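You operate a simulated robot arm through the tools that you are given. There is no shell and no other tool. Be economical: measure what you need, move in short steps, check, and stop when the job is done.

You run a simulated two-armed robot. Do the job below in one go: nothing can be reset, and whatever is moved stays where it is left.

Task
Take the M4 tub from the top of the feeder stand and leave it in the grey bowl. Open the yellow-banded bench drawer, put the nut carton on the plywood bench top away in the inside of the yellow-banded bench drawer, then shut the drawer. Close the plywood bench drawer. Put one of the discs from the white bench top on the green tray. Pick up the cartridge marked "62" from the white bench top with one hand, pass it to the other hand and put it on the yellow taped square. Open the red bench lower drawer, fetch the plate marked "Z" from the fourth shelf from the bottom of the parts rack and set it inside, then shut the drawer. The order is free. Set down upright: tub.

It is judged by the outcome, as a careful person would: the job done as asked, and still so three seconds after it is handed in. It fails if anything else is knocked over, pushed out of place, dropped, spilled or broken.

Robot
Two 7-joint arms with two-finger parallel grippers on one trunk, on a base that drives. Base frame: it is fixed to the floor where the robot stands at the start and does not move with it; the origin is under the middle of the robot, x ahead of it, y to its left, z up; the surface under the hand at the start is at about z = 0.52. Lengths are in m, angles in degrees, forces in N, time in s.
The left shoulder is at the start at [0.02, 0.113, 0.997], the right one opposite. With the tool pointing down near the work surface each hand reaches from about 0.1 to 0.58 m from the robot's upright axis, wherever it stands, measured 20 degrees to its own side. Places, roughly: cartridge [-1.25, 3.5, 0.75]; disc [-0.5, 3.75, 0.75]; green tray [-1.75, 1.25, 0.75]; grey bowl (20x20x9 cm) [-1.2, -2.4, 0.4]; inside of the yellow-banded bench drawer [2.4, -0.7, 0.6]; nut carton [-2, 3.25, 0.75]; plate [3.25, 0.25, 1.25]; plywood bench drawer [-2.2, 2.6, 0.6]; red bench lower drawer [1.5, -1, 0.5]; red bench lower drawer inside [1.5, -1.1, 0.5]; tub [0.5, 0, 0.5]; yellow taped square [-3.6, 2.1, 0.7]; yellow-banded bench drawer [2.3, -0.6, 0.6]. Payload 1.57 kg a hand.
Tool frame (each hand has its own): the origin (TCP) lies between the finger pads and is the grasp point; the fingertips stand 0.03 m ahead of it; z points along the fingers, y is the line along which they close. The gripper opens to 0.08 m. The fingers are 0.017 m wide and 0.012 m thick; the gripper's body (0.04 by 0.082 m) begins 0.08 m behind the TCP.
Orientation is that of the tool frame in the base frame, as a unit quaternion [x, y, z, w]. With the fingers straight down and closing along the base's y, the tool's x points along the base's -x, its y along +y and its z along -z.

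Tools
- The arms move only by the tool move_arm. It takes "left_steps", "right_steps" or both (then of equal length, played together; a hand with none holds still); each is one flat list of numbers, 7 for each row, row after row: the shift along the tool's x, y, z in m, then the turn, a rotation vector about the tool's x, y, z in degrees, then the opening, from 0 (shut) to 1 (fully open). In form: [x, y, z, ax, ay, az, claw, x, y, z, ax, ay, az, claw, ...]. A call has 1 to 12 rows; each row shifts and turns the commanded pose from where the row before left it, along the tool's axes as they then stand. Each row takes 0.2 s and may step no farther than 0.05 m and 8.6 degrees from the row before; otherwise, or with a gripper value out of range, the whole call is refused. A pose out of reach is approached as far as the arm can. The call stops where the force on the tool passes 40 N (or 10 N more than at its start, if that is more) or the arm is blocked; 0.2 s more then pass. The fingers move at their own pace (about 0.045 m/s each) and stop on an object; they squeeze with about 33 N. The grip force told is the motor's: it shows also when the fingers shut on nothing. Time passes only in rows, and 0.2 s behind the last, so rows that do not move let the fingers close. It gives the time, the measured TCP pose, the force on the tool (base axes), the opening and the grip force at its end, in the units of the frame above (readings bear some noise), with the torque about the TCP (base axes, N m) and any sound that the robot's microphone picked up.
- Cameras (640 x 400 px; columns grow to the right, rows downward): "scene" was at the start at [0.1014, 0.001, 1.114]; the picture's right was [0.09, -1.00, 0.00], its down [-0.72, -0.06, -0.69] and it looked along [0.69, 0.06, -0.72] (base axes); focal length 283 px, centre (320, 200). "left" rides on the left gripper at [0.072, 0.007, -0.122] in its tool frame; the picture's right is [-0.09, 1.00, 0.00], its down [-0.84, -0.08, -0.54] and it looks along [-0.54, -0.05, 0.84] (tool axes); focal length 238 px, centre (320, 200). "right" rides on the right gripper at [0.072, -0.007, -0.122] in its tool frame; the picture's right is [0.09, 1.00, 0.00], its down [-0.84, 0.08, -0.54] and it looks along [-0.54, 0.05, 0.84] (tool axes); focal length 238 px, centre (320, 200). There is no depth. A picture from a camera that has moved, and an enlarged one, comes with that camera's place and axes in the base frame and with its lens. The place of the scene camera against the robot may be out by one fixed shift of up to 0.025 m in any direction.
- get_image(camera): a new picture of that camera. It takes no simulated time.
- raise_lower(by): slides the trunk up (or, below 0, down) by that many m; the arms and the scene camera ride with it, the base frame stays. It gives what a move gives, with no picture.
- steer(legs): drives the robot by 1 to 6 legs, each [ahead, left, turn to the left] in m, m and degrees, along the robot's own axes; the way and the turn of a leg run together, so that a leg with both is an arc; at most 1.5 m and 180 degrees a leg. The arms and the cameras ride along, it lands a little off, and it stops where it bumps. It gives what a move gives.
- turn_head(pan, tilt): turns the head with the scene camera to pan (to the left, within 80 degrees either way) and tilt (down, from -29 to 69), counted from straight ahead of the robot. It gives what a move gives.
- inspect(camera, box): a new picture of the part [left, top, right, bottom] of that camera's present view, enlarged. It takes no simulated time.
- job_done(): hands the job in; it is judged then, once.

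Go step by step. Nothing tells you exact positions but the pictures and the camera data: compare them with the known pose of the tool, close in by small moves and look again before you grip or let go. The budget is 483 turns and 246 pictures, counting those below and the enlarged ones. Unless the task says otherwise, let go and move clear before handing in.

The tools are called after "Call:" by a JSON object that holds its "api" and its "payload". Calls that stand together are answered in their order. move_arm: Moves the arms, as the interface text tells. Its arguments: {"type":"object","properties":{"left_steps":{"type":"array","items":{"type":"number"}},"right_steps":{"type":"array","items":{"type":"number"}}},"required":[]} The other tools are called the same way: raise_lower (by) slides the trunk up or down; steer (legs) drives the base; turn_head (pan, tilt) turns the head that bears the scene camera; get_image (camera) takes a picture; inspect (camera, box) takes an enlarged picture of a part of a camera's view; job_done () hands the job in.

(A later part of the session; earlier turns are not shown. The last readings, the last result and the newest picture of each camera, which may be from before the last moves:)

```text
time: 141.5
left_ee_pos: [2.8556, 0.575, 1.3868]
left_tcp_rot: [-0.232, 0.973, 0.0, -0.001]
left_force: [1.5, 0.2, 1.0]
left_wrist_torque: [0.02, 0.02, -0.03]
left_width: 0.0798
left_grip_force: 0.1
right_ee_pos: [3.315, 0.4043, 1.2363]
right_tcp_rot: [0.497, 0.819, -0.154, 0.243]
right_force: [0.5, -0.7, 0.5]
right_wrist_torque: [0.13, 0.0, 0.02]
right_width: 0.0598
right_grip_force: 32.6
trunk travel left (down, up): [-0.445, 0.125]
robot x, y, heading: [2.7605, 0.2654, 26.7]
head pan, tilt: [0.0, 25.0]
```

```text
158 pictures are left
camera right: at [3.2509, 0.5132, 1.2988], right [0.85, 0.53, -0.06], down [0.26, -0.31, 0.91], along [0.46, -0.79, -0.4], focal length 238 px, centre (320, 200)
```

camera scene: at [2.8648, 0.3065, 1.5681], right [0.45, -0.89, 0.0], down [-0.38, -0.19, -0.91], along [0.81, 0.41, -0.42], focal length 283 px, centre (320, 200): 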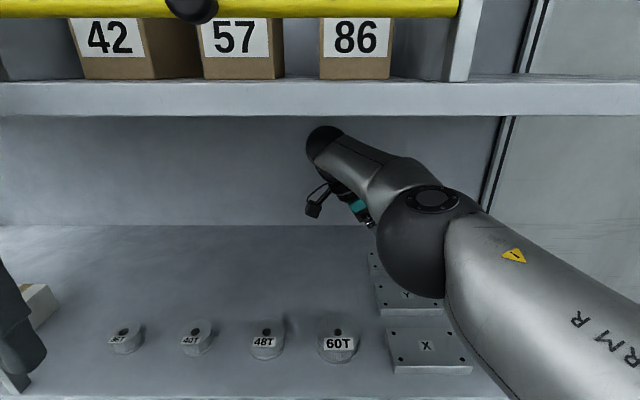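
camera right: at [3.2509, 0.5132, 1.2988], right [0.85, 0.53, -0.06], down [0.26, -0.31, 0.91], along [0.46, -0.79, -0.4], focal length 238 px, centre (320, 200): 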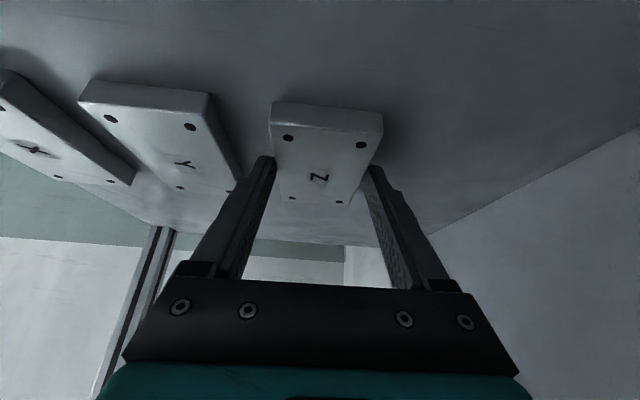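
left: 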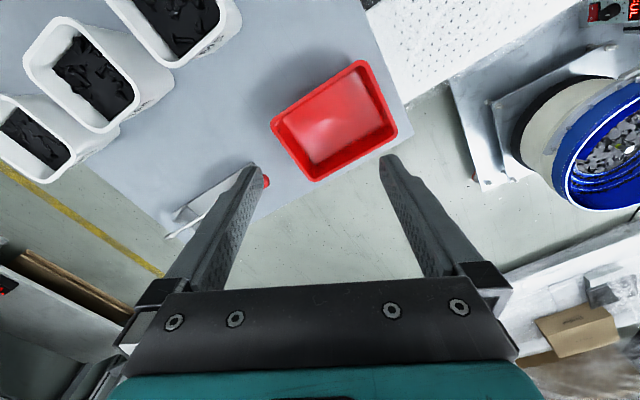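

Gripped (60 mm). Lift 35 mm and check it holds.

Call:
{"api": "raise_lower", "payload": {"by": 0.038}}

Call:
{"api": "get_image", "payload": {"camera": "right"}}

```text
time: 142.3
left_ee_pos: [2.8556, 0.5756, 1.4251]
left_tcp_rot: [-0.233, 0.973, 0.0, -0.001]
left_force: [-0.5, -0.1, 0.6]
left_wrist_torque: [0.05, 0.0, -0.03]
left_width: 0.0802
left_grip_force: 0.1
right_ee_pos: [3.3155, 0.4036, 1.2744]
right_tcp_rot: [0.497, 0.819, -0.154, 0.244]
right_force: [-0.1, -0.2, -2.4]
right_wrist_torque: [0.03, 0.02, -0.03]
right_width: 0.0594
right_grip_force: 32.9
trunk travel left (down, up): [-0.483, 0.087]
robot x, y, heading: [2.7623, 0.2655, 27.1]
head pan, tilt: [0.0, 25.0]
```

```text
157 pictures are left
camera right: at [3.2512, 0.5134, 1.3366], right [0.85, 0.53, -0.06], down [0.26, -0.31, 0.91], along [0.46, -0.79, -0.4], focal length 238 px, centre (320, 200)
```

right: 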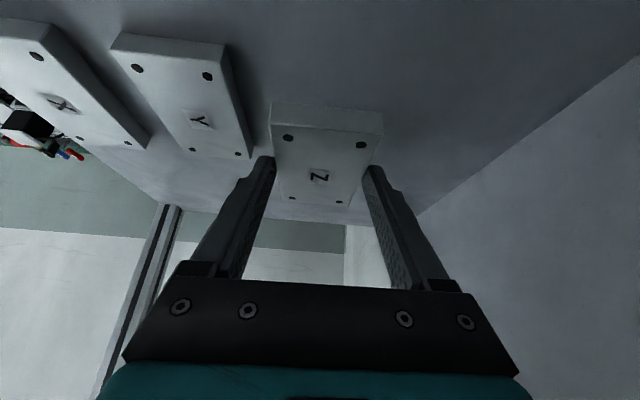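

Plate held. Back straight out of the rack.

Call:
{"api": "steer", "payload": {"legs": [[-0.25, -0.01, 0], [-0.3, 0, 0]]}}

Call:
{"api": "get_image", "payload": {"camera": "scene"}}

```text
time: 145.8
left_ee_pos: [2.3691, 0.317, 1.426]
left_tcp_rot: [-0.233, 0.972, 0.002, -0.001]
left_force: [-0.3, -0.1, 0.3]
left_wrist_torque: [0.02, -0.01, 0.01]
left_width: 0.0797
left_grip_force: 0.0
right_ee_pos: [2.8292, 0.1478, 1.2738]
right_tcp_rot: [0.496, 0.819, -0.154, 0.245]
right_force: [-0.5, -0.4, -2.8]
right_wrist_torque: [0.07, 0.02, 0.03]
right_width: 0.0593
right_grip_force: 33.7
trunk travel left (down, up): [-0.483, 0.087]
robot x, y, heading: [2.2771, 0.0086, 27.1]
head pan, tilt: [0.0, 25.0]
```

```text
156 pictures are left
camera scene: at [2.3784, 0.0486, 1.5791], right [0.45, -0.89, 0.0], down [-0.38, -0.19, -0.91], along [0.81, 0.41, -0.42], focal length 283 px, centre (320, 200)
```

scene: 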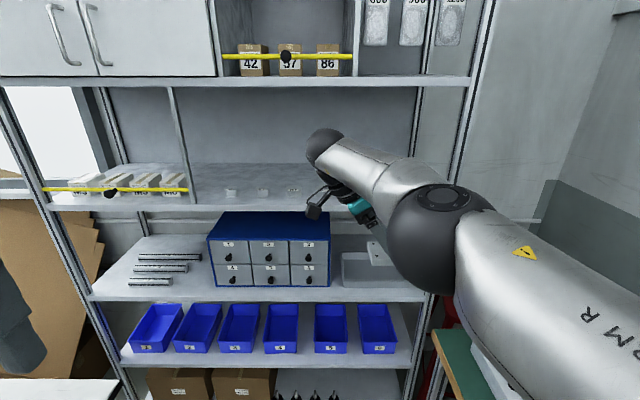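

Now carry it to the drawer: back along the corridor, turn right 90°, and position over the open drawer.

Call:
{"api": "steer", "payload": {"legs": [[-0.6, 0, 0], [0, 0, -90]]}}

Call:
{"api": "steer", "payload": {"legs": [[-0.33, 0, 0], [0, -0.4, 0]]}}

Call:
{"api": "turn_head", "payload": {"pan": 0, "tilt": 50}}

Call:
{"api": "get_image", "payload": {"camera": "scene"}}

```text
time: 152.9
left_ee_pos: [2.0516, -0.3518, 1.4244]
left_tcp_rot: [0.512, 0.859, 0.001, -0.001]
left_force: [-0.2, 0.6, -0.4]
left_wrist_torque: [-0.02, -0.01, -0.02]
left_width: 0.08
left_grip_force: 0.0
right_ee_pos: [1.8917, -0.8157, 1.273]
right_tcp_rot: [0.927, 0.24, -0.28, 0.068]
right_force: [-1.1, 0.1, -2.6]
right_wrist_torque: [0.02, -0.01, 0.01]
right_width: 0.0596
right_grip_force: 32.8
trunk travel left (down, up): [-0.483, 0.087]
robot x, y, heading: [1.739, -0.2652, -61.8]
head pan, tilt: [0.0, 25.0]
```

```text
time: 157.2
left_ee_pos: [1.5388, -0.2527, 1.4256]
left_tcp_rot: [0.514, 0.858, 0.003, 0.0]
left_force: [0.3, 0.7, -0.9]
left_wrist_torque: [0.02, 0.0, -0.01]
left_width: 0.08
left_grip_force: 0.2
right_ee_pos: [1.3772, -0.7161, 1.2733]
right_tcp_rot: [0.927, 0.239, -0.28, 0.067]
right_force: [0.6, 0.2, -3.2]
right_wrist_torque: [0.04, -0.05, -0.01]
right_width: 0.0597
right_grip_force: 33.6
trunk travel left (down, up): [-0.483, 0.087]
robot x, y, heading: [1.2292, -0.1647, -61.7]
head pan, tilt: [0.0, 25.0]
```

```text
time: 158.1
left_ee_pos: [1.5387, -0.2517, 1.4258]
left_tcp_rot: [0.513, 0.858, 0.001, -0.001]
left_force: [-0.6, -0.4, 0.8]
left_wrist_torque: [0.01, 0.0, 0.03]
left_width: 0.0797
left_grip_force: 0.1
right_ee_pos: [1.3788, -0.7141, 1.2729]
right_tcp_rot: [0.928, 0.238, -0.28, 0.067]
right_force: [-0.9, 0.8, -2.3]
right_wrist_torque: [0.03, -0.05, 0.0]
right_width: 0.0595
right_grip_force: 33.2
trunk travel left (down, up): [-0.483, 0.087]
robot x, y, heading: [1.2297, -0.1651, -62.0]
head pan, tilt: [0.0, 50.0]
```

```text
155 pictures are left
camera scene: at [1.2806, -0.2481, 1.5417], right [-0.88, -0.47, 0.0], down [-0.36, 0.68, -0.64], along [0.3, -0.57, -0.77], focal length 283 px, centre (320, 200)
```

scene: 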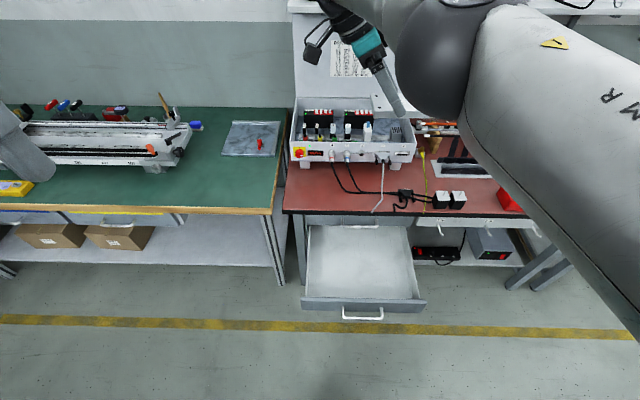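

Hand is above the drawer. Lower the trunk fully, then straighten the hand vertical.

Call:
{"api": "raise_lower", "payload": {"by": -0.45}}

Call:
{"api": "move_arm", "payload": {"right_steps": [0, 0, 0, 0, 8.5, 0, 0, 0, 0, 0, 0, 8.5, 0, 0, 0, 0, 0, 0, 8.5, 0, 0, 0, 0, 0, 0, 8.5, 0, 0]}}

Call:
{"api": "turn_head", "payload": {"pan": -5, "tilt": 55}}

Call:
{"api": "get_image", "payload": {"camera": "scene"}}

Call:
{"api": "get_image", "payload": {"camera": "right"}}

```text
refused: -0.45 is not a number from -0.4 to 0.4
```

```text
time: 159.1
left_ee_pos: [1.5379, -0.2524, 1.4252]
left_tcp_rot: [0.514, 0.858, 0.001, 0.0]
left_force: [0.5, 0.7, 0.4]
left_wrist_torque: [-0.01, -0.03, 0.04]
left_width: 0.0801
left_grip_force: 0.1
right_ee_pos: [1.3785, -0.7164, 1.2737]
right_tcp_rot: [0.969, 0.248, 0.006, -0.006]
right_force: [0.0, 0.7, -2.5]
right_wrist_torque: [0.02, 0.0, 0.0]
right_width: 0.0595
right_grip_force: 32.9
trunk travel left (down, up): [-0.483, 0.087]
robot x, y, heading: [1.227, -0.1662, -62.0]
head pan, tilt: [0.0, 50.0]
```

```text
time: 159.8
left_ee_pos: [1.5394, -0.2527, 1.4258]
left_tcp_rot: [0.514, 0.858, 0.001, -0.002]
left_force: [-0.6, 0.2, -0.5]
left_wrist_torque: [0.04, -0.06, -0.03]
left_width: 0.08
left_grip_force: 0.1
right_ee_pos: [1.3774, -0.7146, 1.2734]
right_tcp_rot: [0.969, 0.246, 0.002, -0.005]
right_force: [0.5, -0.3, -2.7]
right_wrist_torque: [-0.02, 0.02, -0.02]
right_width: 0.0597
right_grip_force: 33.1
trunk travel left (down, up): [-0.483, 0.087]
robot x, y, heading: [1.2276, -0.1662, -62.1]
head pan, tilt: [-5.0, 55.0]
```

```text
154 pictures are left
camera scene: at [1.2728, -0.2464, 1.5351], right [-0.92, -0.39, 0.0], down [-0.32, 0.75, -0.57], along [0.23, -0.53, -0.82], focal length 283 px, centre (320, 200)
```

scene: 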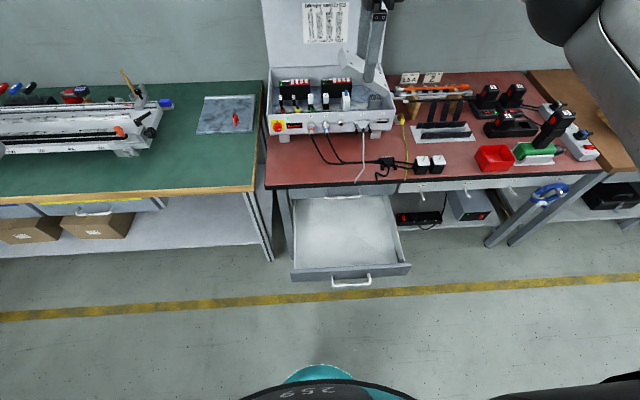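

```text
153 pictures are left
camera right: at [1.4375, -0.6771, 1.3971], right [0.56, -0.83, -0.01], down [-0.7, -0.48, 0.53], along [-0.45, -0.29, -0.84], focal length 238 px, centre (320, 200)
```

right: 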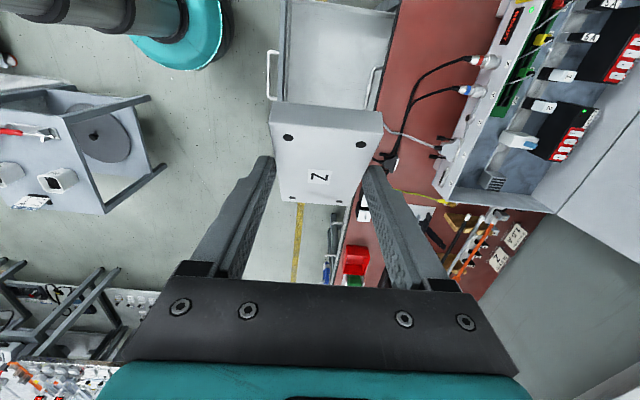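

Call:
{"api": "raise_lower", "payload": {"by": -0.36}}

Call:
{"api": "get_image", "payload": {"camera": "scene"}}

Call:
{"api": "get_image", "payload": {"camera": "right"}}

```text
time: 163.3
left_ee_pos: [1.5382, -0.2521, 1.0654]
left_tcp_rot: [0.514, 0.858, 0.001, 0.0]
left_force: [-1.5, 0.1, -0.6]
left_wrist_torque: [0.03, 0.0, 0.01]
left_width: 0.0797
left_grip_force: 0.1
right_ee_pos: [1.3779, -0.7138, 0.9133]
right_tcp_rot: [0.969, 0.247, 0.003, -0.006]
right_force: [0.6, -0.3, -3.1]
right_wrist_torque: [-0.03, 0.0, 0.0]
right_width: 0.0594
right_grip_force: 33.2
trunk travel left (down, up): [-0.123, 0.447]
robot x, y, heading: [1.2318, -0.1689, -62.0]
head pan, tilt: [-5.0, 55.0]
```

```text
152 pictures are left
camera scene: at [1.2725, -0.2464, 1.1752], right [-0.92, -0.39, 0.0], down [-0.32, 0.75, -0.57], along [0.23, -0.53, -0.82], focal length 283 px, centre (320, 200)
```

scene: 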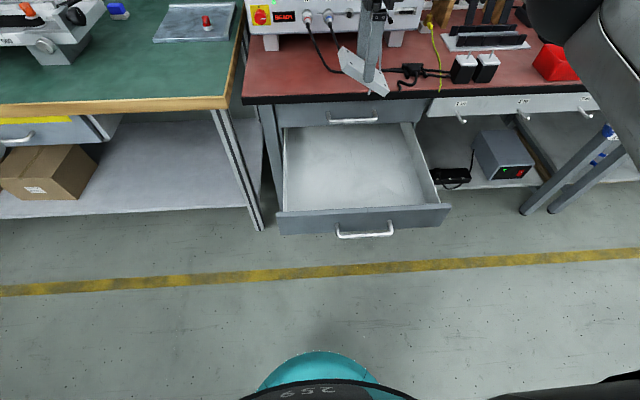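

```text
151 pictures are left
camera right: at [1.4372, -0.6772, 1.0373], right [0.56, -0.83, -0.01], down [-0.7, -0.48, 0.53], along [-0.45, -0.29, -0.85], focal length 238 px, centre (320, 200)
```

right: 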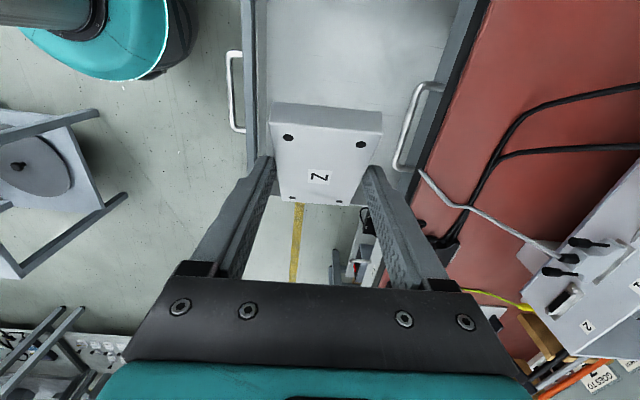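

Aligned over the drawer laterally. Lower the trunk the rest and then the arm in steps.

Call:
{"api": "raise_lower", "payload": {"by": -0.12}}

Call:
{"api": "move_arm", "payload": {"right_steps": [0, 0, 0.025, 0, 0, 0, 0, 0, 0, 0.025, 0, 0, 0, 0, 0, 0, 0.025, 0, 0, 0, 0, 0, 0, 0.025, 0, 0, 0, 0, 0, 0, 0.025, 0, 0, 0, 0, 0, 0, 0.025, 0, 0, 0, 0]}}

Call:
{"api": "get_image", "payload": {"camera": "right"}}

Call:
{"api": "get_image", "payload": {"camera": "scene"}}

```text
time: 164.8
left_ee_pos: [1.5382, -0.2529, 0.9454]
left_tcp_rot: [0.514, 0.858, 0.002, 0.0]
left_force: [0.1, 0.0, -0.6]
left_wrist_torque: [-0.01, 0.0, 0.0]
left_width: 0.0801
left_grip_force: 0.0
right_ee_pos: [1.3784, -0.7161, 0.7932]
right_tcp_rot: [0.969, 0.247, 0.003, -0.005]
right_force: [0.1, 0.1, -2.4]
right_wrist_torque: [0.0, 0.04, 0.01]
right_width: 0.0594
right_grip_force: 32.6
trunk travel left (down, up): [-0.003, 0.567]
robot x, y, heading: [1.2274, -0.1619, -62.1]
head pan, tilt: [-5.0, 55.0]
```

```text
time: 166.2
left_ee_pos: [1.5384, -0.2532, 0.9457]
left_tcp_rot: [0.514, 0.858, 0.001, 0.0]
left_force: [0.3, -0.3, -0.1]
left_wrist_torque: [-0.04, 0.0, 0.02]
left_width: 0.0803
left_grip_force: 0.1
right_ee_pos: [1.3784, -0.7131, 0.6437]
right_tcp_rot: [0.969, 0.248, 0.004, -0.005]
right_force: [0.6, 0.7, -3.3]
right_wrist_torque: [0.0, 0.02, 0.02]
right_width: 0.0595
right_grip_force: 33.2
trunk travel left (down, up): [-0.003, 0.567]
robot x, y, heading: [1.2311, -0.1665, -62.1]
head pan, tilt: [-5.0, 55.0]
```

```text
150 pictures are left
camera right: at [1.4377, -0.6749, 0.7666], right [0.56, -0.83, -0.01], down [-0.7, -0.48, 0.53], along [-0.45, -0.29, -0.85], focal length 238 px, centre (320, 200)
```

right: 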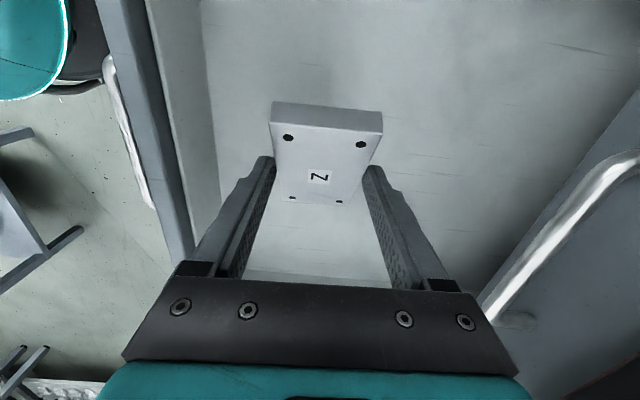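

```text
149 pictures are left
camera scene: at [1.2726, -0.2464, 1.0551], right [-0.92, -0.39, 0.0], down [-0.32, 0.75, -0.57], along [0.23, -0.53, -0.82], focal length 283 px, centre (320, 200)
```

scene: 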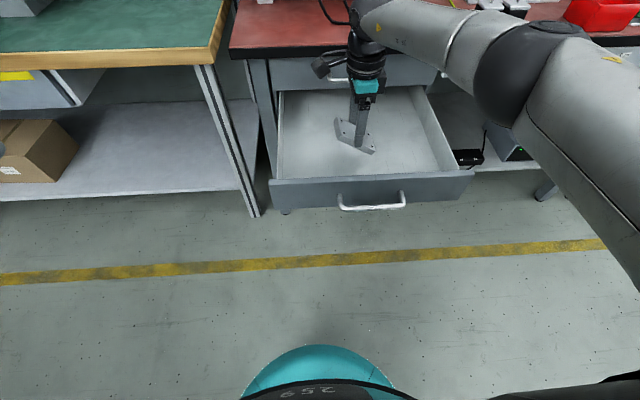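

Call:
{"api": "move_arm", "payload": {"right_steps": [0, 0, 0.02, 0, 0, 0, 0, 0, 0, 0.02, 0, 0, 0, 0, 0, 0, 0.015, 0, 0, 0, 0, 0, 0, 0.008, 0, 0, 0, 0, 0, 0, 0.006, 0, 0, 0, 0]}}

Call:
{"api": "get_image", "payload": {"camera": "right"}}

```text
time: 167.4
left_ee_pos: [1.5393, -0.2505, 0.9453]
left_tcp_rot: [0.514, 0.858, -0.001, 0.0]
left_force: [-0.1, -0.8, -0.2]
left_wrist_torque: [0.01, 0.01, 0.04]
left_width: 0.0799
left_grip_force: 0.1
right_ee_pos: [1.3798, -0.7119, 0.5761]
right_tcp_rot: [0.968, 0.249, 0.005, -0.004]
right_force: [8.1, 3.1, 17.9]
right_wrist_torque: [-0.43, 0.37, 0.14]
right_width: 0.0597
right_grip_force: 32.6
trunk travel left (down, up): [-0.003, 0.567]
robot x, y, heading: [1.2279, -0.1671, -62.0]
head pan, tilt: [-5.0, 55.0]
```

```text
148 pictures are left
camera right: at [1.4397, -0.6729, 0.7003], right [0.56, -0.83, 0.0], down [-0.7, -0.48, 0.53], along [-0.44, -0.3, -0.85], focal length 238 px, centre (320, 200)
```

right: 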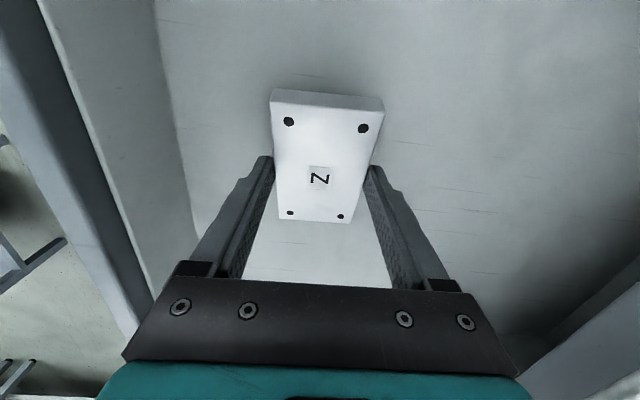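

Because the tool was un-tilted, the plate is tilted in the grip; one end touches the drawer floor. Pushing gently will rotate it flat.

Call:
{"api": "move_arm", "payload": {"right_steps": [0, 0, 0.005, 0, 0, 0, 0, 0, 0, 0.005, 0, 0, 0, 0]}}

Call:
{"api": "get_image", "payload": {"camera": "right"}}

Call:
{"api": "inspect", "payload": {"camera": "scene", "box": [260, 70, 480, 210]}}

```text
time: 168.0
left_ee_pos: [1.5389, -0.2515, 0.9454]
left_tcp_rot: [0.514, 0.858, 0.001, 0.001]
left_force: [-0.5, -0.5, 0.0]
left_wrist_torque: [0.02, 0.02, 0.0]
left_width: 0.0795
left_grip_force: 0.0
right_ee_pos: [1.3772, -0.7086, 0.5662]
right_tcp_rot: [0.969, 0.248, 0.002, -0.005]
right_force: [3.4, 1.1, 15.9]
right_wrist_torque: [-0.61, 0.42, 0.14]
right_width: 0.0599
right_grip_force: 33.4
right hand out of reach, approached as far as the arm can: row 1
trunk travel left (down, up): [-0.003, 0.567]
robot x, y, heading: [1.2303, -0.1608, -61.7]
head pan, tilt: [-5.0, 55.0]
```

```text
147 pictures are left
camera right: at [1.4366, -0.671, 0.69], right [0.56, -0.83, -0.01], down [-0.7, -0.47, 0.54], along [-0.45, -0.3, -0.84], focal length 238 px, centre (320, 200)
```

right: 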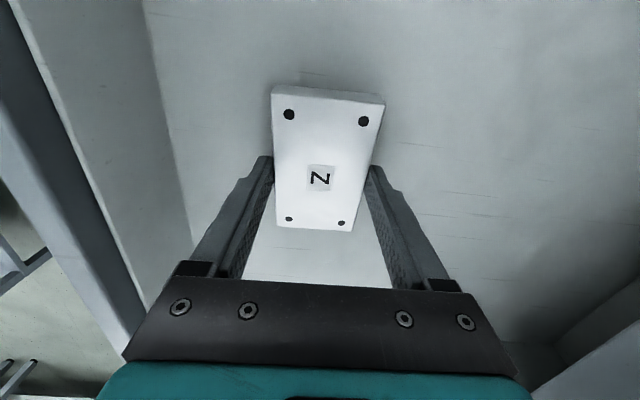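

```text
2.86 times, centred on (370, 140) of scene
camera zoom: at [1.2726, -0.2451, 1.0552], right [-0.92, -0.39, 0.0], down [-0.32, 0.75, -0.57], along [0.23, -0.53, -0.82], focal length 810 px, centre (177, 371)
```

zoom: 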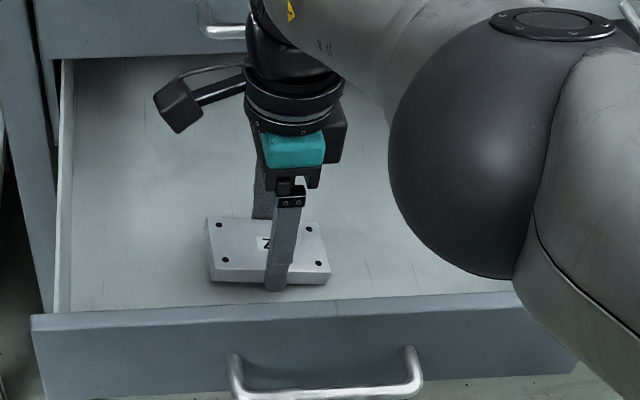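

Nearly flat. A few mm more, then release and lift away.

Call:
{"api": "move_arm", "payload": {"right_steps": [0, 0, 0.005, 0, 0, 0, 0, 0, 0, 0, 0, 0, 0, 0.9, 0, 0, 0, 0, 0, 0, 0.9, 0, 0, -0.03, 0, 0, 0, 0.9, 0, 0, -0.04, 0, 0, 0, 0.9, 0, 0, -0.04, 0, 0, 0, 0.9, 0, 0, -0.04, 0, 0, 0, 0.9]}}

Call:
{"api": "get_image", "payload": {"camera": "scene"}}

```text
time: 169.6
left_ee_pos: [1.5388, -0.2519, 0.9448]
left_tcp_rot: [0.514, 0.858, 0.001, 0.0]
left_force: [-1.0, 0.1, 0.6]
left_wrist_torque: [-0.01, 0.03, 0.04]
left_width: 0.08
left_grip_force: 0.1
right_ee_pos: [1.3896, -0.7308, 0.7056]
right_tcp_rot: [0.969, 0.248, 0.003, -0.007]
right_force: [0.3, -0.1, 0.4]
right_wrist_torque: [0.0, 0.02, 0.02]
right_width: 0.0722
right_grip_force: 0.0
right hand out of reach, approached as far as the arm can: row 4, 5, 6, 7
trunk travel left (down, up): [-0.003, 0.567]
robot x, y, heading: [1.2253, -0.1632, -61.9]
head pan, tilt: [-5.0, 55.0]
```

```text
145 pictures are left
camera scene: at [1.2725, -0.2462, 1.0552], right [-0.92, -0.39, 0.0], down [-0.32, 0.75, -0.57], along [0.23, -0.53, -0.82], focal length 283 px, centre (320, 200)
```

scene: 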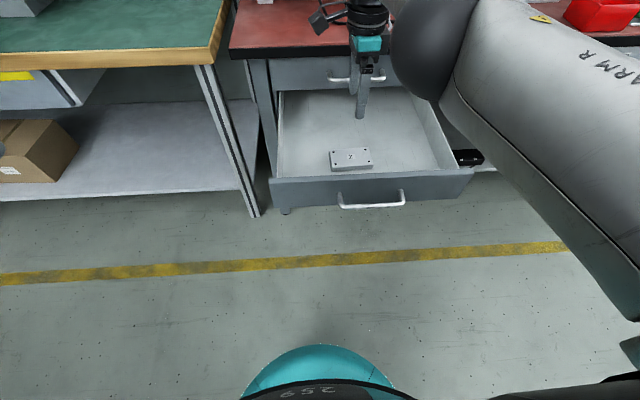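

Plate lies flat in the drawer. Now raise, back off, and pitch the hand (fingers closed) to push the drawer shut beside the handle.

Call:
{"api": "raise_lower", "payload": {"by": 0.15}}

Call:
{"api": "steer", "payload": {"legs": [[-0.35, 0, 0]]}}

Call:
{"api": "move_arm", "payload": {"right_steps": [0, 0, 0, -8.17, 0, 0, 0, 0, 0, 0, -8.17, 0, 0, 0, 0, 0, 0, -8.17, 0, 0, 0, 0, 0, 0, -8.17, 0, 0, 0, 0, 0, 0, -8.17, 0, 0, 0, 0, 0, 0, -8.17, 0, 0, 0]}}

Call:
{"api": "raise_lower", "payload": {"by": -0.15}}

Call:
{"api": "get_image", "payload": {"camera": "scene"}}

```text
time: 171.3
left_ee_pos: [1.5392, -0.2523, 1.0958]
left_tcp_rot: [0.513, 0.858, 0.001, 0.0]
left_force: [-0.1, -0.9, 0.8]
left_wrist_torque: [-0.05, 0.0, -0.01]
left_width: 0.0802
left_grip_force: 0.0
right_ee_pos: [1.3895, -0.7312, 0.8554]
right_tcp_rot: [0.969, 0.247, 0.003, -0.006]
right_force: [0.0, -0.2, -0.4]
right_wrist_torque: [0.03, 0.02, 0.0]
right_width: 0.0719
right_grip_force: 0.0
trunk travel left (down, up): [-0.153, 0.417]
robot x, y, heading: [1.2285, -0.1648, -61.7]
head pan, tilt: [-5.0, 55.0]
```

```text
time: 173.6
left_ee_pos: [1.3754, 0.0546, 1.0955]
left_tcp_rot: [0.511, 0.859, 0.001, 0.0]
left_force: [0.7, 0.5, 0.2]
left_wrist_torque: [-0.01, -0.02, -0.01]
left_width: 0.08
left_grip_force: 0.0
right_ee_pos: [1.2276, -0.4252, 0.8541]
right_tcp_rot: [0.968, 0.25, 0.002, -0.006]
right_force: [-0.7, 0.2, 0.6]
right_wrist_torque: [0.0, 0.01, 0.0]
right_width: 0.0719
right_grip_force: 0.0
trunk travel left (down, up): [-0.153, 0.417]
robot x, y, heading: [1.063, 0.1394, -61.6]
head pan, tilt: [-5.0, 55.0]
```

```text
time: 175.0
left_ee_pos: [1.3753, 0.0552, 1.0951]
left_tcp_rot: [0.511, 0.859, 0.001, 0.0]
left_force: [0.1, 0.6, -0.5]
left_wrist_torque: [-0.01, 0.01, 0.0]
left_width: 0.0799
left_grip_force: 0.0
right_ee_pos: [1.245, -0.4489, 0.8548]
right_tcp_rot: [0.883, 0.226, 0.107, 0.396]
right_force: [0.8, -1.5, -0.3]
right_wrist_torque: [0.01, 0.0, -0.01]
right_width: 0.0001
right_grip_force: 21.4
right hand out of reach, approached as far as the arm can: row 1, 2
trunk travel left (down, up): [-0.153, 0.417]
robot x, y, heading: [1.0593, 0.1397, -61.8]
head pan, tilt: [-5.0, 55.0]
```

```text
time: 176.7
left_ee_pos: [1.3768, 0.0541, 0.945]
left_tcp_rot: [0.511, 0.86, 0.001, 0.0]
left_force: [-0.2, -0.1, 0.2]
left_wrist_torque: [0.04, -0.03, 0.0]
left_width: 0.0801
left_grip_force: 0.0
right_ee_pos: [1.2431, -0.4482, 0.7036]
right_tcp_rot: [0.884, 0.227, 0.105, 0.396]
right_force: [0.4, 0.0, -0.1]
right_wrist_torque: [0.0, 0.05, -0.03]
right_width: 0.0
right_grip_force: 20.8
trunk travel left (down, up): [-0.003, 0.567]
robot x, y, heading: [1.0645, 0.1404, -61.4]
head pan, tilt: [-5.0, 55.0]
```

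```text
144 pictures are left
camera scene: at [1.1088, 0.0592, 1.0552], right [-0.92, -0.4, 0.0], down [-0.33, 0.75, -0.57], along [0.23, -0.53, -0.82], focal length 283 px, centre (320, 200)
```

scene: 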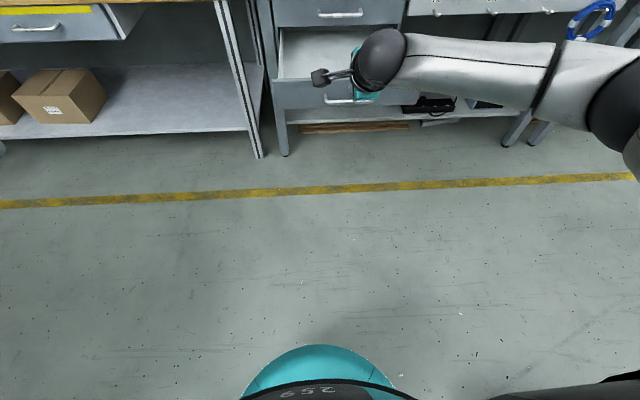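

Call:
{"api": "steer", "payload": {"legs": [[0, -0.11, -1.5]]}}

Call:
{"api": "move_arm", "payload": {"right_steps": [0, -0.026, 0.0228, 0, 0, 0, 0, 0, -0.026, 0.0228, 0, 0, 0, 0, 0, -0.026, 0.0228, 0, 0, 0, 0, 0, -0.026, 0.0228, 0, 0, 0, 0]}}

Call:
{"api": "get_image", "payload": {"camera": "scene"}}

Call:
{"api": "get_image", "payload": {"camera": "right"}}

```text
time: 177.9
left_ee_pos: [1.2754, -0.0046, 0.9452]
left_tcp_rot: [0.523, 0.852, 0.002, -0.001]
left_force: [0.1, 0.2, -0.1]
left_wrist_torque: [-0.02, 0.0, 0.01]
left_width: 0.0798
left_grip_force: 0.1
right_ee_pos: [1.1303, -0.5051, 0.704]
right_tcp_rot: [0.887, 0.215, 0.1, 0.397]
right_force: [-0.4, -0.2, -1.0]
right_wrist_torque: [0.0, 0.02, -0.01]
right_width: 0.0
right_grip_force: 20.7
trunk travel left (down, up): [-0.003, 0.567]
robot x, y, heading: [0.9668, 0.0897, -63.2]
head pan, tilt: [-5.0, 55.0]
```

```text
time: 178.9
left_ee_pos: [1.276, -0.0053, 0.9461]
left_tcp_rot: [0.522, 0.853, 0.001, -0.001]
left_force: [0.1, 0.3, 0.0]
left_wrist_torque: [-0.01, -0.05, 0.02]
left_width: 0.08
left_grip_force: 0.0
right_ee_pos: [1.1313, -0.5041, 0.5667]
right_tcp_rot: [0.886, 0.215, 0.101, 0.397]
right_force: [-0.2, 0.5, 0.6]
right_wrist_torque: [0.02, 0.03, 0.01]
right_width: 0.0003
right_grip_force: 21.3
trunk travel left (down, up): [-0.003, 0.567]
robot x, y, heading: [0.963, 0.0886, -63.2]
head pan, tilt: [-5.0, 55.0]
```

```text
143 pictures are left
camera scene: at [1.0089, 0.007, 1.0551], right [-0.93, -0.37, 0.0], down [-0.31, 0.76, -0.57], along [0.21, -0.53, -0.82], focal length 283 px, centre (320, 200)
```

scene: 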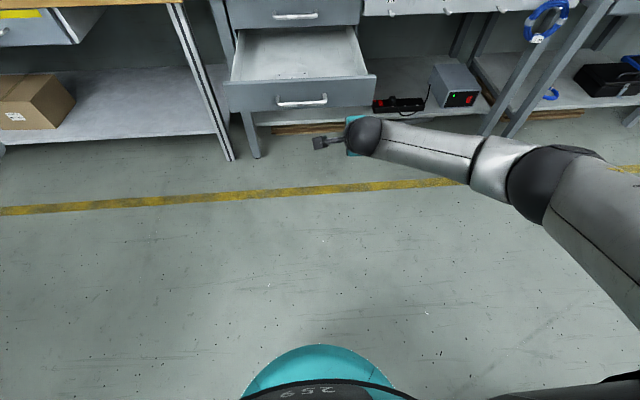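

```text
142 pictures are left
camera right: at [1.1506, -0.3874, 0.6432], right [0.38, -0.55, 0.75], down [-0.91, -0.07, 0.41], along [-0.17, -0.83, -0.53], focal length 238 px, centre (320, 200)
```

right: 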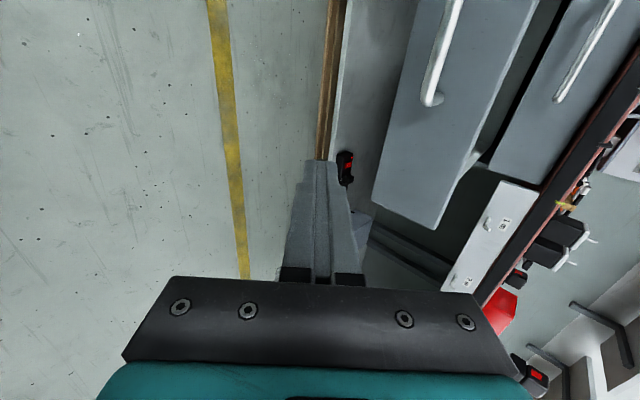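

Lined up on the right part of the drawer front, below handle interference. Drive forward to push it shut.

Call:
{"api": "steer", "payload": {"legs": [[0.3, 0, 0]]}}

Call:
{"api": "get_image", "payload": {"camera": "right"}}

```text
time: 181.0
left_ee_pos: [1.4109, -0.275, 0.9454]
left_tcp_rot: [0.523, 0.852, 0.001, -0.001]
left_force: [0.0, 0.6, 0.3]
left_wrist_torque: [0.01, -0.02, 0.0]
left_width: 0.0799
left_grip_force: 0.1
right_ee_pos: [1.2656, -0.7744, 0.566]
right_tcp_rot: [0.886, 0.214, 0.1, 0.398]
right_force: [0.8, -1.0, -0.4]
right_wrist_torque: [0.02, -0.02, 0.02]
right_width: 0.0
right_grip_force: 21.4
trunk travel left (down, up): [-0.003, 0.567]
robot x, y, heading: [1.0984, -0.1836, -62.9]
head pan, tilt: [-5.0, 55.0]
```

```text
141 pictures are left
camera right: at [1.2854, -0.6569, 0.6434], right [0.38, -0.55, 0.74], down [-0.91, -0.07, 0.41], along [-0.17, -0.83, -0.53], focal length 238 px, centre (320, 200)
```

right: 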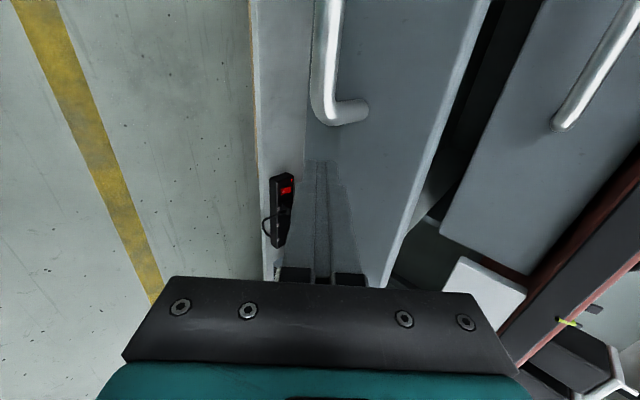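

Call:
{"api": "steer", "payload": {"legs": [[0.13, 0, 0]]}}

Call:
{"api": "get_image", "payload": {"camera": "right"}}

Call:
{"api": "turn_head", "payload": {"pan": 0, "tilt": 40}}

Call:
{"api": "get_image", "payload": {"camera": "scene"}}

```text
time: 182.3
left_ee_pos: [1.4696, -0.3904, 0.9446]
left_tcp_rot: [0.523, 0.852, 0.002, 0.0]
left_force: [-0.2, 0.5, -0.9]
left_wrist_torque: [-0.01, 0.0, 0.05]
left_width: 0.0798
left_grip_force: 0.0
right_ee_pos: [1.3247, -0.8895, 0.5647]
right_tcp_rot: [0.887, 0.214, 0.101, 0.397]
right_force: [-0.1, 0.0, -0.9]
right_wrist_torque: [0.0, 0.01, 0.02]
right_width: 0.0001
right_grip_force: 21.5
trunk travel left (down, up): [-0.003, 0.567]
robot x, y, heading: [1.1626, -0.2957, -63.4]
head pan, tilt: [-5.0, 55.0]
```

```text
140 pictures are left
camera right: at [1.3436, -0.7719, 0.6433], right [0.38, -0.55, 0.74], down [-0.91, -0.07, 0.41], along [-0.17, -0.83, -0.53], focal length 238 px, centre (320, 200)
```

right: 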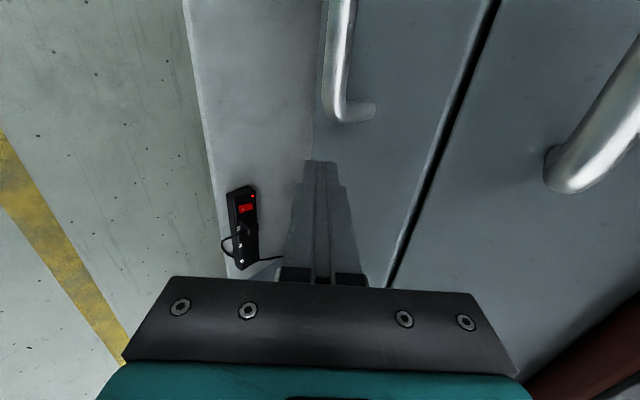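

```text
time: 183.1
left_ee_pos: [1.4682, -0.39, 0.9457]
left_tcp_rot: [0.523, 0.852, 0.001, 0.0]
left_force: [-1.0, -0.1, -0.8]
left_wrist_torque: [0.0, -0.03, -0.01]
left_width: 0.0799
left_grip_force: 0.0
right_ee_pos: [1.3245, -0.8876, 0.5664]
right_tcp_rot: [0.887, 0.214, 0.1, 0.397]
right_force: [0.0, -0.6, -0.3]
right_wrist_torque: [0.01, -0.02, 0.03]
right_width: 0.0
right_grip_force: 21.0
trunk travel left (down, up): [-0.003, 0.567]
robot x, y, heading: [1.1599, -0.2939, -63.3]
head pan, tilt: [0.0, 40.0]
```

```text
139 pictures are left
camera scene: at [1.2144, -0.3863, 1.0758], right [-0.89, -0.45, 0.0], down [-0.29, 0.57, -0.77], along [0.34, -0.68, -0.64], focal length 283 px, centre (320, 200)
```

scene: 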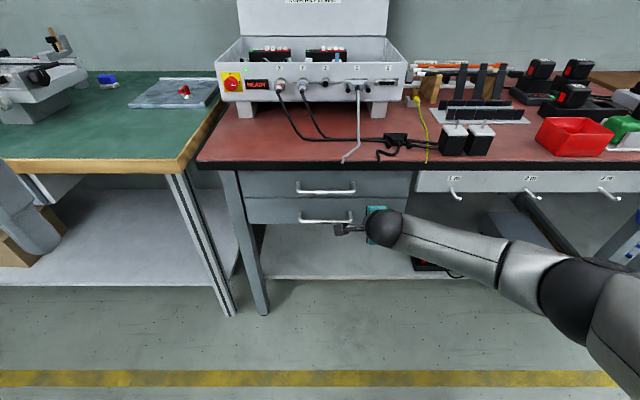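

Nearly shut. Push a bit further until resistance.

Call:
{"api": "steer", "payload": {"legs": [[0.025, 0, 0]]}}

Call:
{"api": "get_image", "payload": {"camera": "right"}}

```text
time: 183.9
left_ee_pos: [1.4749, -0.4022, 0.9455]
left_tcp_rot: [0.524, 0.852, 0.002, -0.001]
left_force: [-0.8, -0.3, 0.3]
left_wrist_torque: [0.0, 0.0, -0.01]
left_width: 0.0801
left_grip_force: 0.0
right_ee_pos: [1.3309, -0.8996, 0.567]
right_tcp_rot: [0.888, 0.212, 0.1, 0.396]
right_force: [-8.7, 10.7, 9.6]
right_wrist_torque: [-0.09, -0.04, -0.12]
right_width: 0.0003
right_grip_force: 21.2
trunk travel left (down, up): [-0.003, 0.567]
robot x, y, heading: [1.166, -0.31, -63.3]
head pan, tilt: [0.0, 40.0]
stopped in leg 1: the force on the tool passed its limit at 100 N (the readings are from after the stop); the commanded pose is now the measured one
```

```text
138 pictures are left
camera right: at [1.3497, -0.7827, 0.6444], right [0.38, -0.55, 0.74], down [-0.91, -0.07, 0.41], along [-0.18, -0.83, -0.53], focal length 238 px, centre (320, 200)
```

right: 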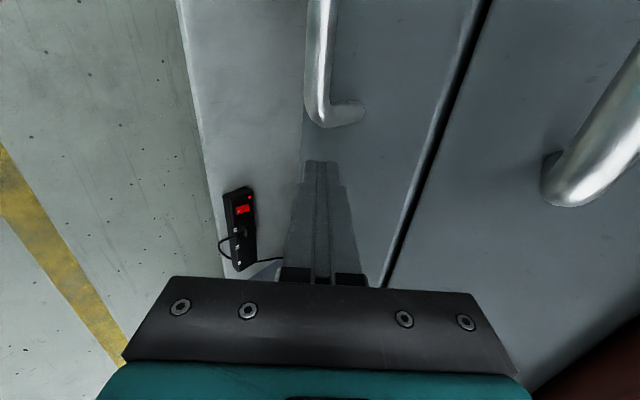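

Call:
{"api": "steer", "payload": {"legs": [[-0.2, 0, 0]]}}

Call:
{"api": "inspect", "payload": {"camera": "scene", "box": [200, 90, 456, 250]}}

Call:
{"api": "get_image", "payload": {"camera": "right"}}

```text
time: 185.5
left_ee_pos: [1.3871, -0.2259, 0.9456]
left_tcp_rot: [0.524, 0.852, 0.001, -0.002]
left_force: [0.4, 0.1, 0.9]
left_wrist_torque: [-0.02, 0.03, 0.02]
left_width: 0.0801
left_grip_force: 0.1
right_ee_pos: [1.2421, -0.7226, 0.5646]
right_tcp_rot: [0.888, 0.214, 0.099, 0.394]
right_force: [-0.5, 0.5, 0.6]
right_wrist_torque: [-0.02, 0.02, -0.03]
right_width: 0.0
right_grip_force: 21.7
trunk travel left (down, up): [-0.003, 0.567]
robot x, y, heading: [1.0775, -0.1288, -63.0]
head pan, tilt: [0.0, 40.0]
```

```text
2.50 times, centred on (328, 170) of scene
camera zoom: at [1.1317, -0.2224, 1.0758], right [-0.89, -0.45, 0.0], down [-0.29, 0.57, -0.77], along [0.34, -0.68, -0.64], focal length 709 px, centre (300, 275)
```

zoom: 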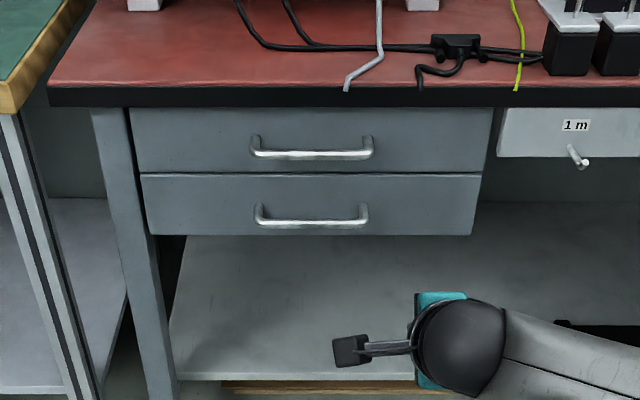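

```text
136 pictures are left
camera right: at [1.2612, -0.6061, 0.6433], right [0.38, -0.55, 0.74], down [-0.91, -0.07, 0.41], along [-0.18, -0.83, -0.53], focal length 238 px, centre (320, 200)
```

right: 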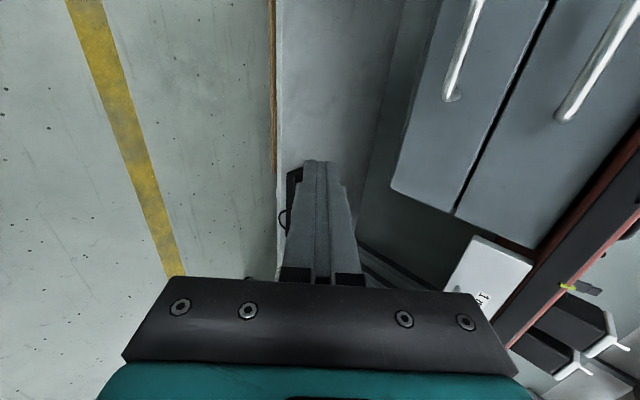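

Red drawer is shut with Z inside. Next: the yellow-banded drawer. Move left along the bench.

Call:
{"api": "steer", "payload": {"legs": [[0.08, 0, 0], [0, 0.8, 0]]}}

Call:
{"api": "turn_head", "payload": {"pan": 5, "tilt": 35}}

Call:
{"api": "get_image", "payload": {"camera": "scene"}}

Call:
{"api": "get_image", "payload": {"camera": "right"}}

```text
time: 190.4
left_ee_pos: [2.1378, 0.0642, 0.9449]
left_tcp_rot: [0.521, 0.854, 0.002, -0.001]
left_force: [-0.5, -0.3, -0.2]
left_wrist_torque: [0.0, -0.01, -0.01]
left_width: 0.08
left_grip_force: 0.0
right_ee_pos: [1.9934, -0.4327, 0.5645]
right_tcp_rot: [0.888, 0.213, 0.1, 0.394]
right_force: [0.4, -0.1, -0.5]
right_wrist_torque: [0.01, -0.02, 0.04]
right_width: 0.0
right_grip_force: 21.4
trunk travel left (down, up): [-0.003, 0.567]
robot x, y, heading: [1.828, 0.1564, -63.4]
head pan, tilt: [0.0, 40.0]
```

```text
time: 191.1
left_ee_pos: [2.1376, 0.0639, 0.9449]
left_tcp_rot: [0.522, 0.853, 0.001, 0.001]
left_force: [-0.2, -0.1, 0.5]
left_wrist_torque: [-0.01, -0.05, -0.01]
left_width: 0.0799
left_grip_force: 0.1
right_ee_pos: [1.9946, -0.4312, 0.5658]
right_tcp_rot: [0.888, 0.213, 0.1, 0.394]
right_force: [0.0, 0.0, -0.9]
right_wrist_torque: [0.01, 0.0, -0.02]
right_width: 0.0003
right_grip_force: 21.2
trunk travel left (down, up): [-0.003, 0.567]
robot x, y, heading: [1.8267, 0.16, -62.9]
head pan, tilt: [5.0, 35.0]
```

```text
135 pictures are left
camera scene: at [1.8903, 0.0682, 1.0834], right [-0.85, -0.53, 0.0], down [-0.3, 0.49, -0.82], along [0.43, -0.7, -0.57], focal length 283 px, centre (320, 200)
```

scene: 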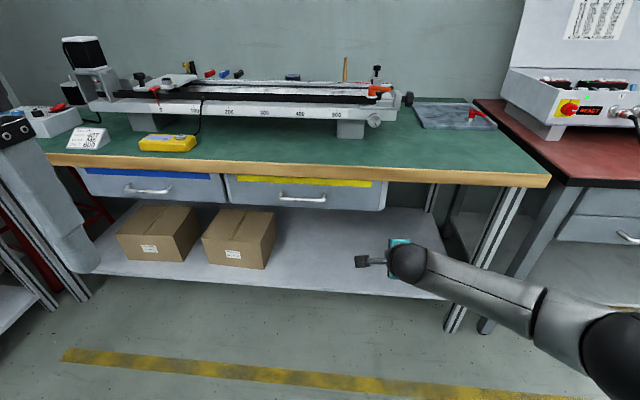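

```text
134 pictures are left
camera right: at [2.013, -0.3163, 0.6434], right [0.38, -0.55, 0.74], down [-0.91, -0.07, 0.41], along [-0.17, -0.83, -0.53], focal length 238 px, centre (320, 200)
```

right: 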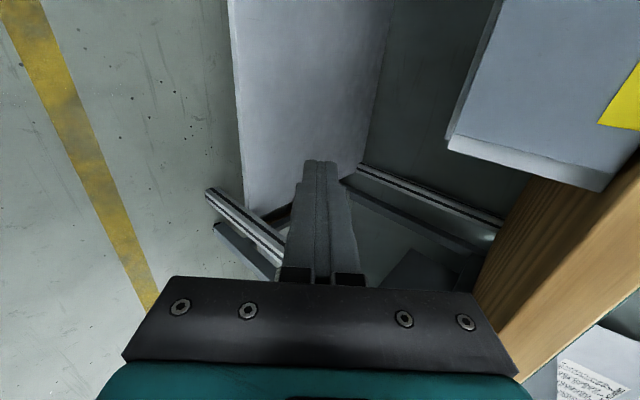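

Call:
{"api": "steer", "payload": {"legs": [[0, 0.22, 0]]}}

Call:
{"api": "move_arm", "payload": {"right_steps": [0, 0.025, -0.022, 0, 0, 0, 0.4, 0, 0.025, -0.022, 0, 0, 0, 0.4, 0, 0.025, -0.022, 0, 0, 0, 0.4]}}

Call:
{"api": "get_image", "payload": {"camera": "right"}}

Call:
{"api": "get_image", "payload": {"camera": "scene"}}

```text
time: 192.8
left_ee_pos: [2.333, 0.164, 0.9458]
left_tcp_rot: [0.524, 0.852, 0.001, 0.0]
left_force: [-0.7, 0.3, -0.8]
left_wrist_torque: [0.01, 0.0, 0.01]
left_width: 0.0802
left_grip_force: 0.0
right_ee_pos: [2.1899, -0.3329, 0.5658]
right_tcp_rot: [0.888, 0.213, 0.099, 0.395]
right_force: [-0.1, 0.0, -0.1]
right_wrist_torque: [0.02, 0.02, 0.0]
right_width: 0.0
right_grip_force: 21.1
trunk travel left (down, up): [-0.003, 0.567]
robot x, y, heading: [2.0252, 0.2577, -63.3]
head pan, tilt: [5.0, 35.0]
```

```text
time: 193.6
left_ee_pos: [2.3348, 0.164, 0.9463]
left_tcp_rot: [0.523, 0.852, 0.001, -0.001]
left_force: [0.0, -0.3, -0.9]
left_wrist_torque: [0.02, 0.0, 0.0]
left_width: 0.08
left_grip_force: 0.1
right_ee_pos: [2.1887, -0.3348, 0.6659]
right_tcp_rot: [0.888, 0.214, 0.099, 0.394]
right_force: [0.2, -0.3, 0.0]
right_wrist_torque: [0.0, -0.02, 0.0]
right_width: 0.032
right_grip_force: 0.1
trunk travel left (down, up): [-0.003, 0.567]
robot x, y, heading: [2.0245, 0.2569, -63.1]
head pan, tilt: [5.0, 35.0]
```

```text
133 pictures are left
camera right: at [2.2085, -0.2182, 0.7438], right [0.38, -0.55, 0.74], down [-0.91, -0.07, 0.41], along [-0.18, -0.83, -0.53], focal length 238 px, centre (320, 200)
```

right: 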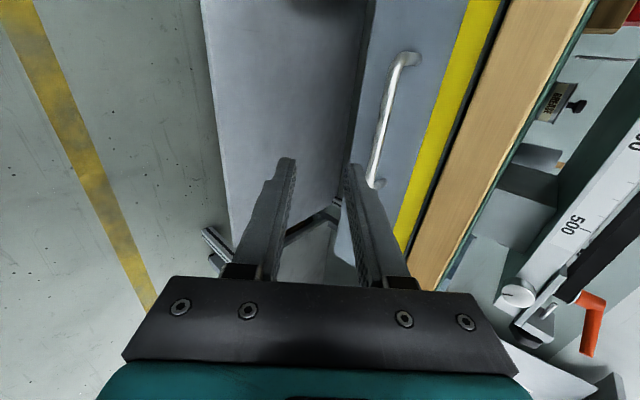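

```text
132 pictures are left
camera scene: at [2.0872, 0.168, 1.0834], right [-0.85, -0.53, 0.0], down [-0.3, 0.49, -0.82], along [0.43, -0.7, -0.57], focal length 283 px, centre (320, 200)
```

scene: 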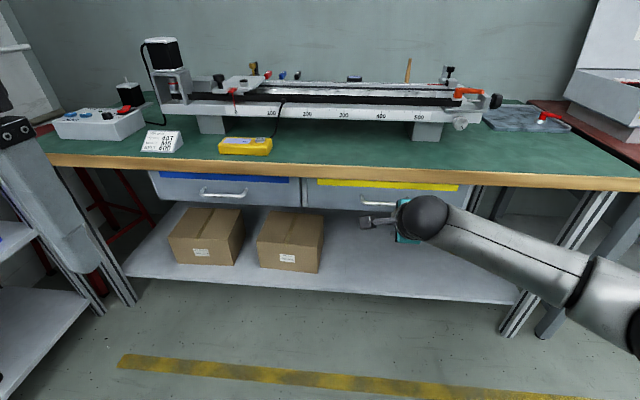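

Handle ≈(2.267, -0.442, 0.642), under the bench edge. I'll flatten the pitch a bit and approach partway.

Call:
{"api": "move_arm", "payload": {"right_steps": [0.01, 0, 0, -6, 0, 0, 0.4, 0.01, 0, 0, -6, 0, 0, 0.4, 0, 0.022, 0, 0, 0, 0, 0.4, 0, 0.02, 0, 0, 0, 0, 0.4, 0, 0, 0.03, 0, 0, 0, 0.4, 0, 0, 0.02, 0, 0, 0, 0.4]}}

Call:
{"api": "get_image", "payload": {"camera": "right"}}

```text
time: 195.0
left_ee_pos: [2.3345, 0.164, 0.9462]
left_tcp_rot: [0.524, 0.852, 0.002, -0.002]
left_force: [0.6, 0.5, -0.1]
left_wrist_torque: [0.0, 0.0, 0.02]
left_width: 0.0799
left_grip_force: 0.0
right_ee_pos: [2.2415, -0.3803, 0.672]
right_tcp_rot: [0.859, 0.211, 0.119, 0.45]
right_force: [-0.4, 0.2, 0.7]
right_wrist_torque: [0.02, 0.01, 0.0]
right_width: 0.0322
right_grip_force: 0.1
right hand out of reach, approached as far as the arm can: row 2
trunk travel left (down, up): [-0.003, 0.567]
robot x, y, heading: [2.0253, 0.2624, -63.2]
head pan, tilt: [5.0, 35.0]
```

```text
131 pictures are left
camera right: at [2.2546, -0.2558, 0.7378], right [0.33, -0.46, 0.82], down [-0.93, -0.04, 0.36], along [-0.13, -0.89, -0.44], focal length 238 px, centre (320, 200)
```

right: 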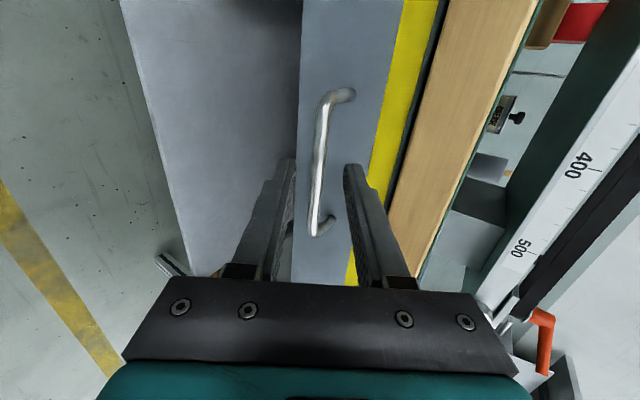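

Call:
{"api": "move_arm", "payload": {"right_steps": [0, 0, 0.012, 0, 0, 0, 0.4, 0, 0, 0.012, 0, 0, 0, 0.4, 0, 0, 0.01, 0, 0, 0, 0.4]}}

Call:
{"api": "get_image", "payload": {"camera": "right"}}

```text
time: 195.8
left_ee_pos: [2.3332, 0.1639, 0.9454]
left_tcp_rot: [0.523, 0.852, 0.002, -0.001]
left_force: [0.6, -0.5, -0.1]
left_wrist_torque: [-0.01, 0.02, -0.03]
left_width: 0.0802
left_grip_force: 0.0
right_ee_pos: [2.2549, -0.4043, 0.6529]
right_tcp_rot: [0.86, 0.211, 0.119, 0.45]
right_force: [-0.4, -0.1, 0.4]
right_wrist_torque: [0.02, 0.01, -0.02]
right_width: 0.0323
right_grip_force: 0.1
trunk travel left (down, up): [-0.003, 0.567]
robot x, y, heading: [2.0288, 0.2606, -63.4]
head pan, tilt: [5.0, 35.0]
```

```text
130 pictures are left
camera right: at [2.268, -0.2802, 0.7186], right [0.34, -0.46, 0.82], down [-0.93, -0.04, 0.36], along [-0.13, -0.89, -0.44], focal length 238 px, centre (320, 200)
```

right: 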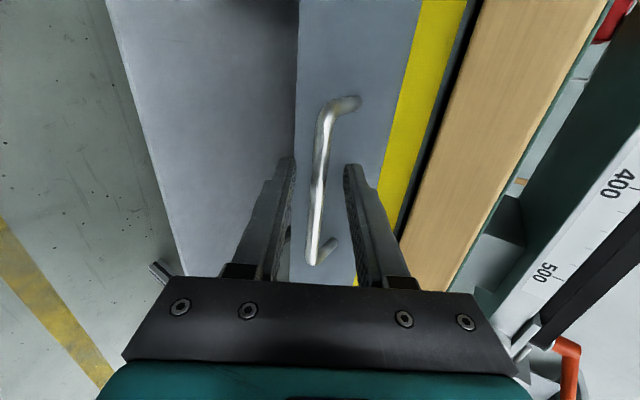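

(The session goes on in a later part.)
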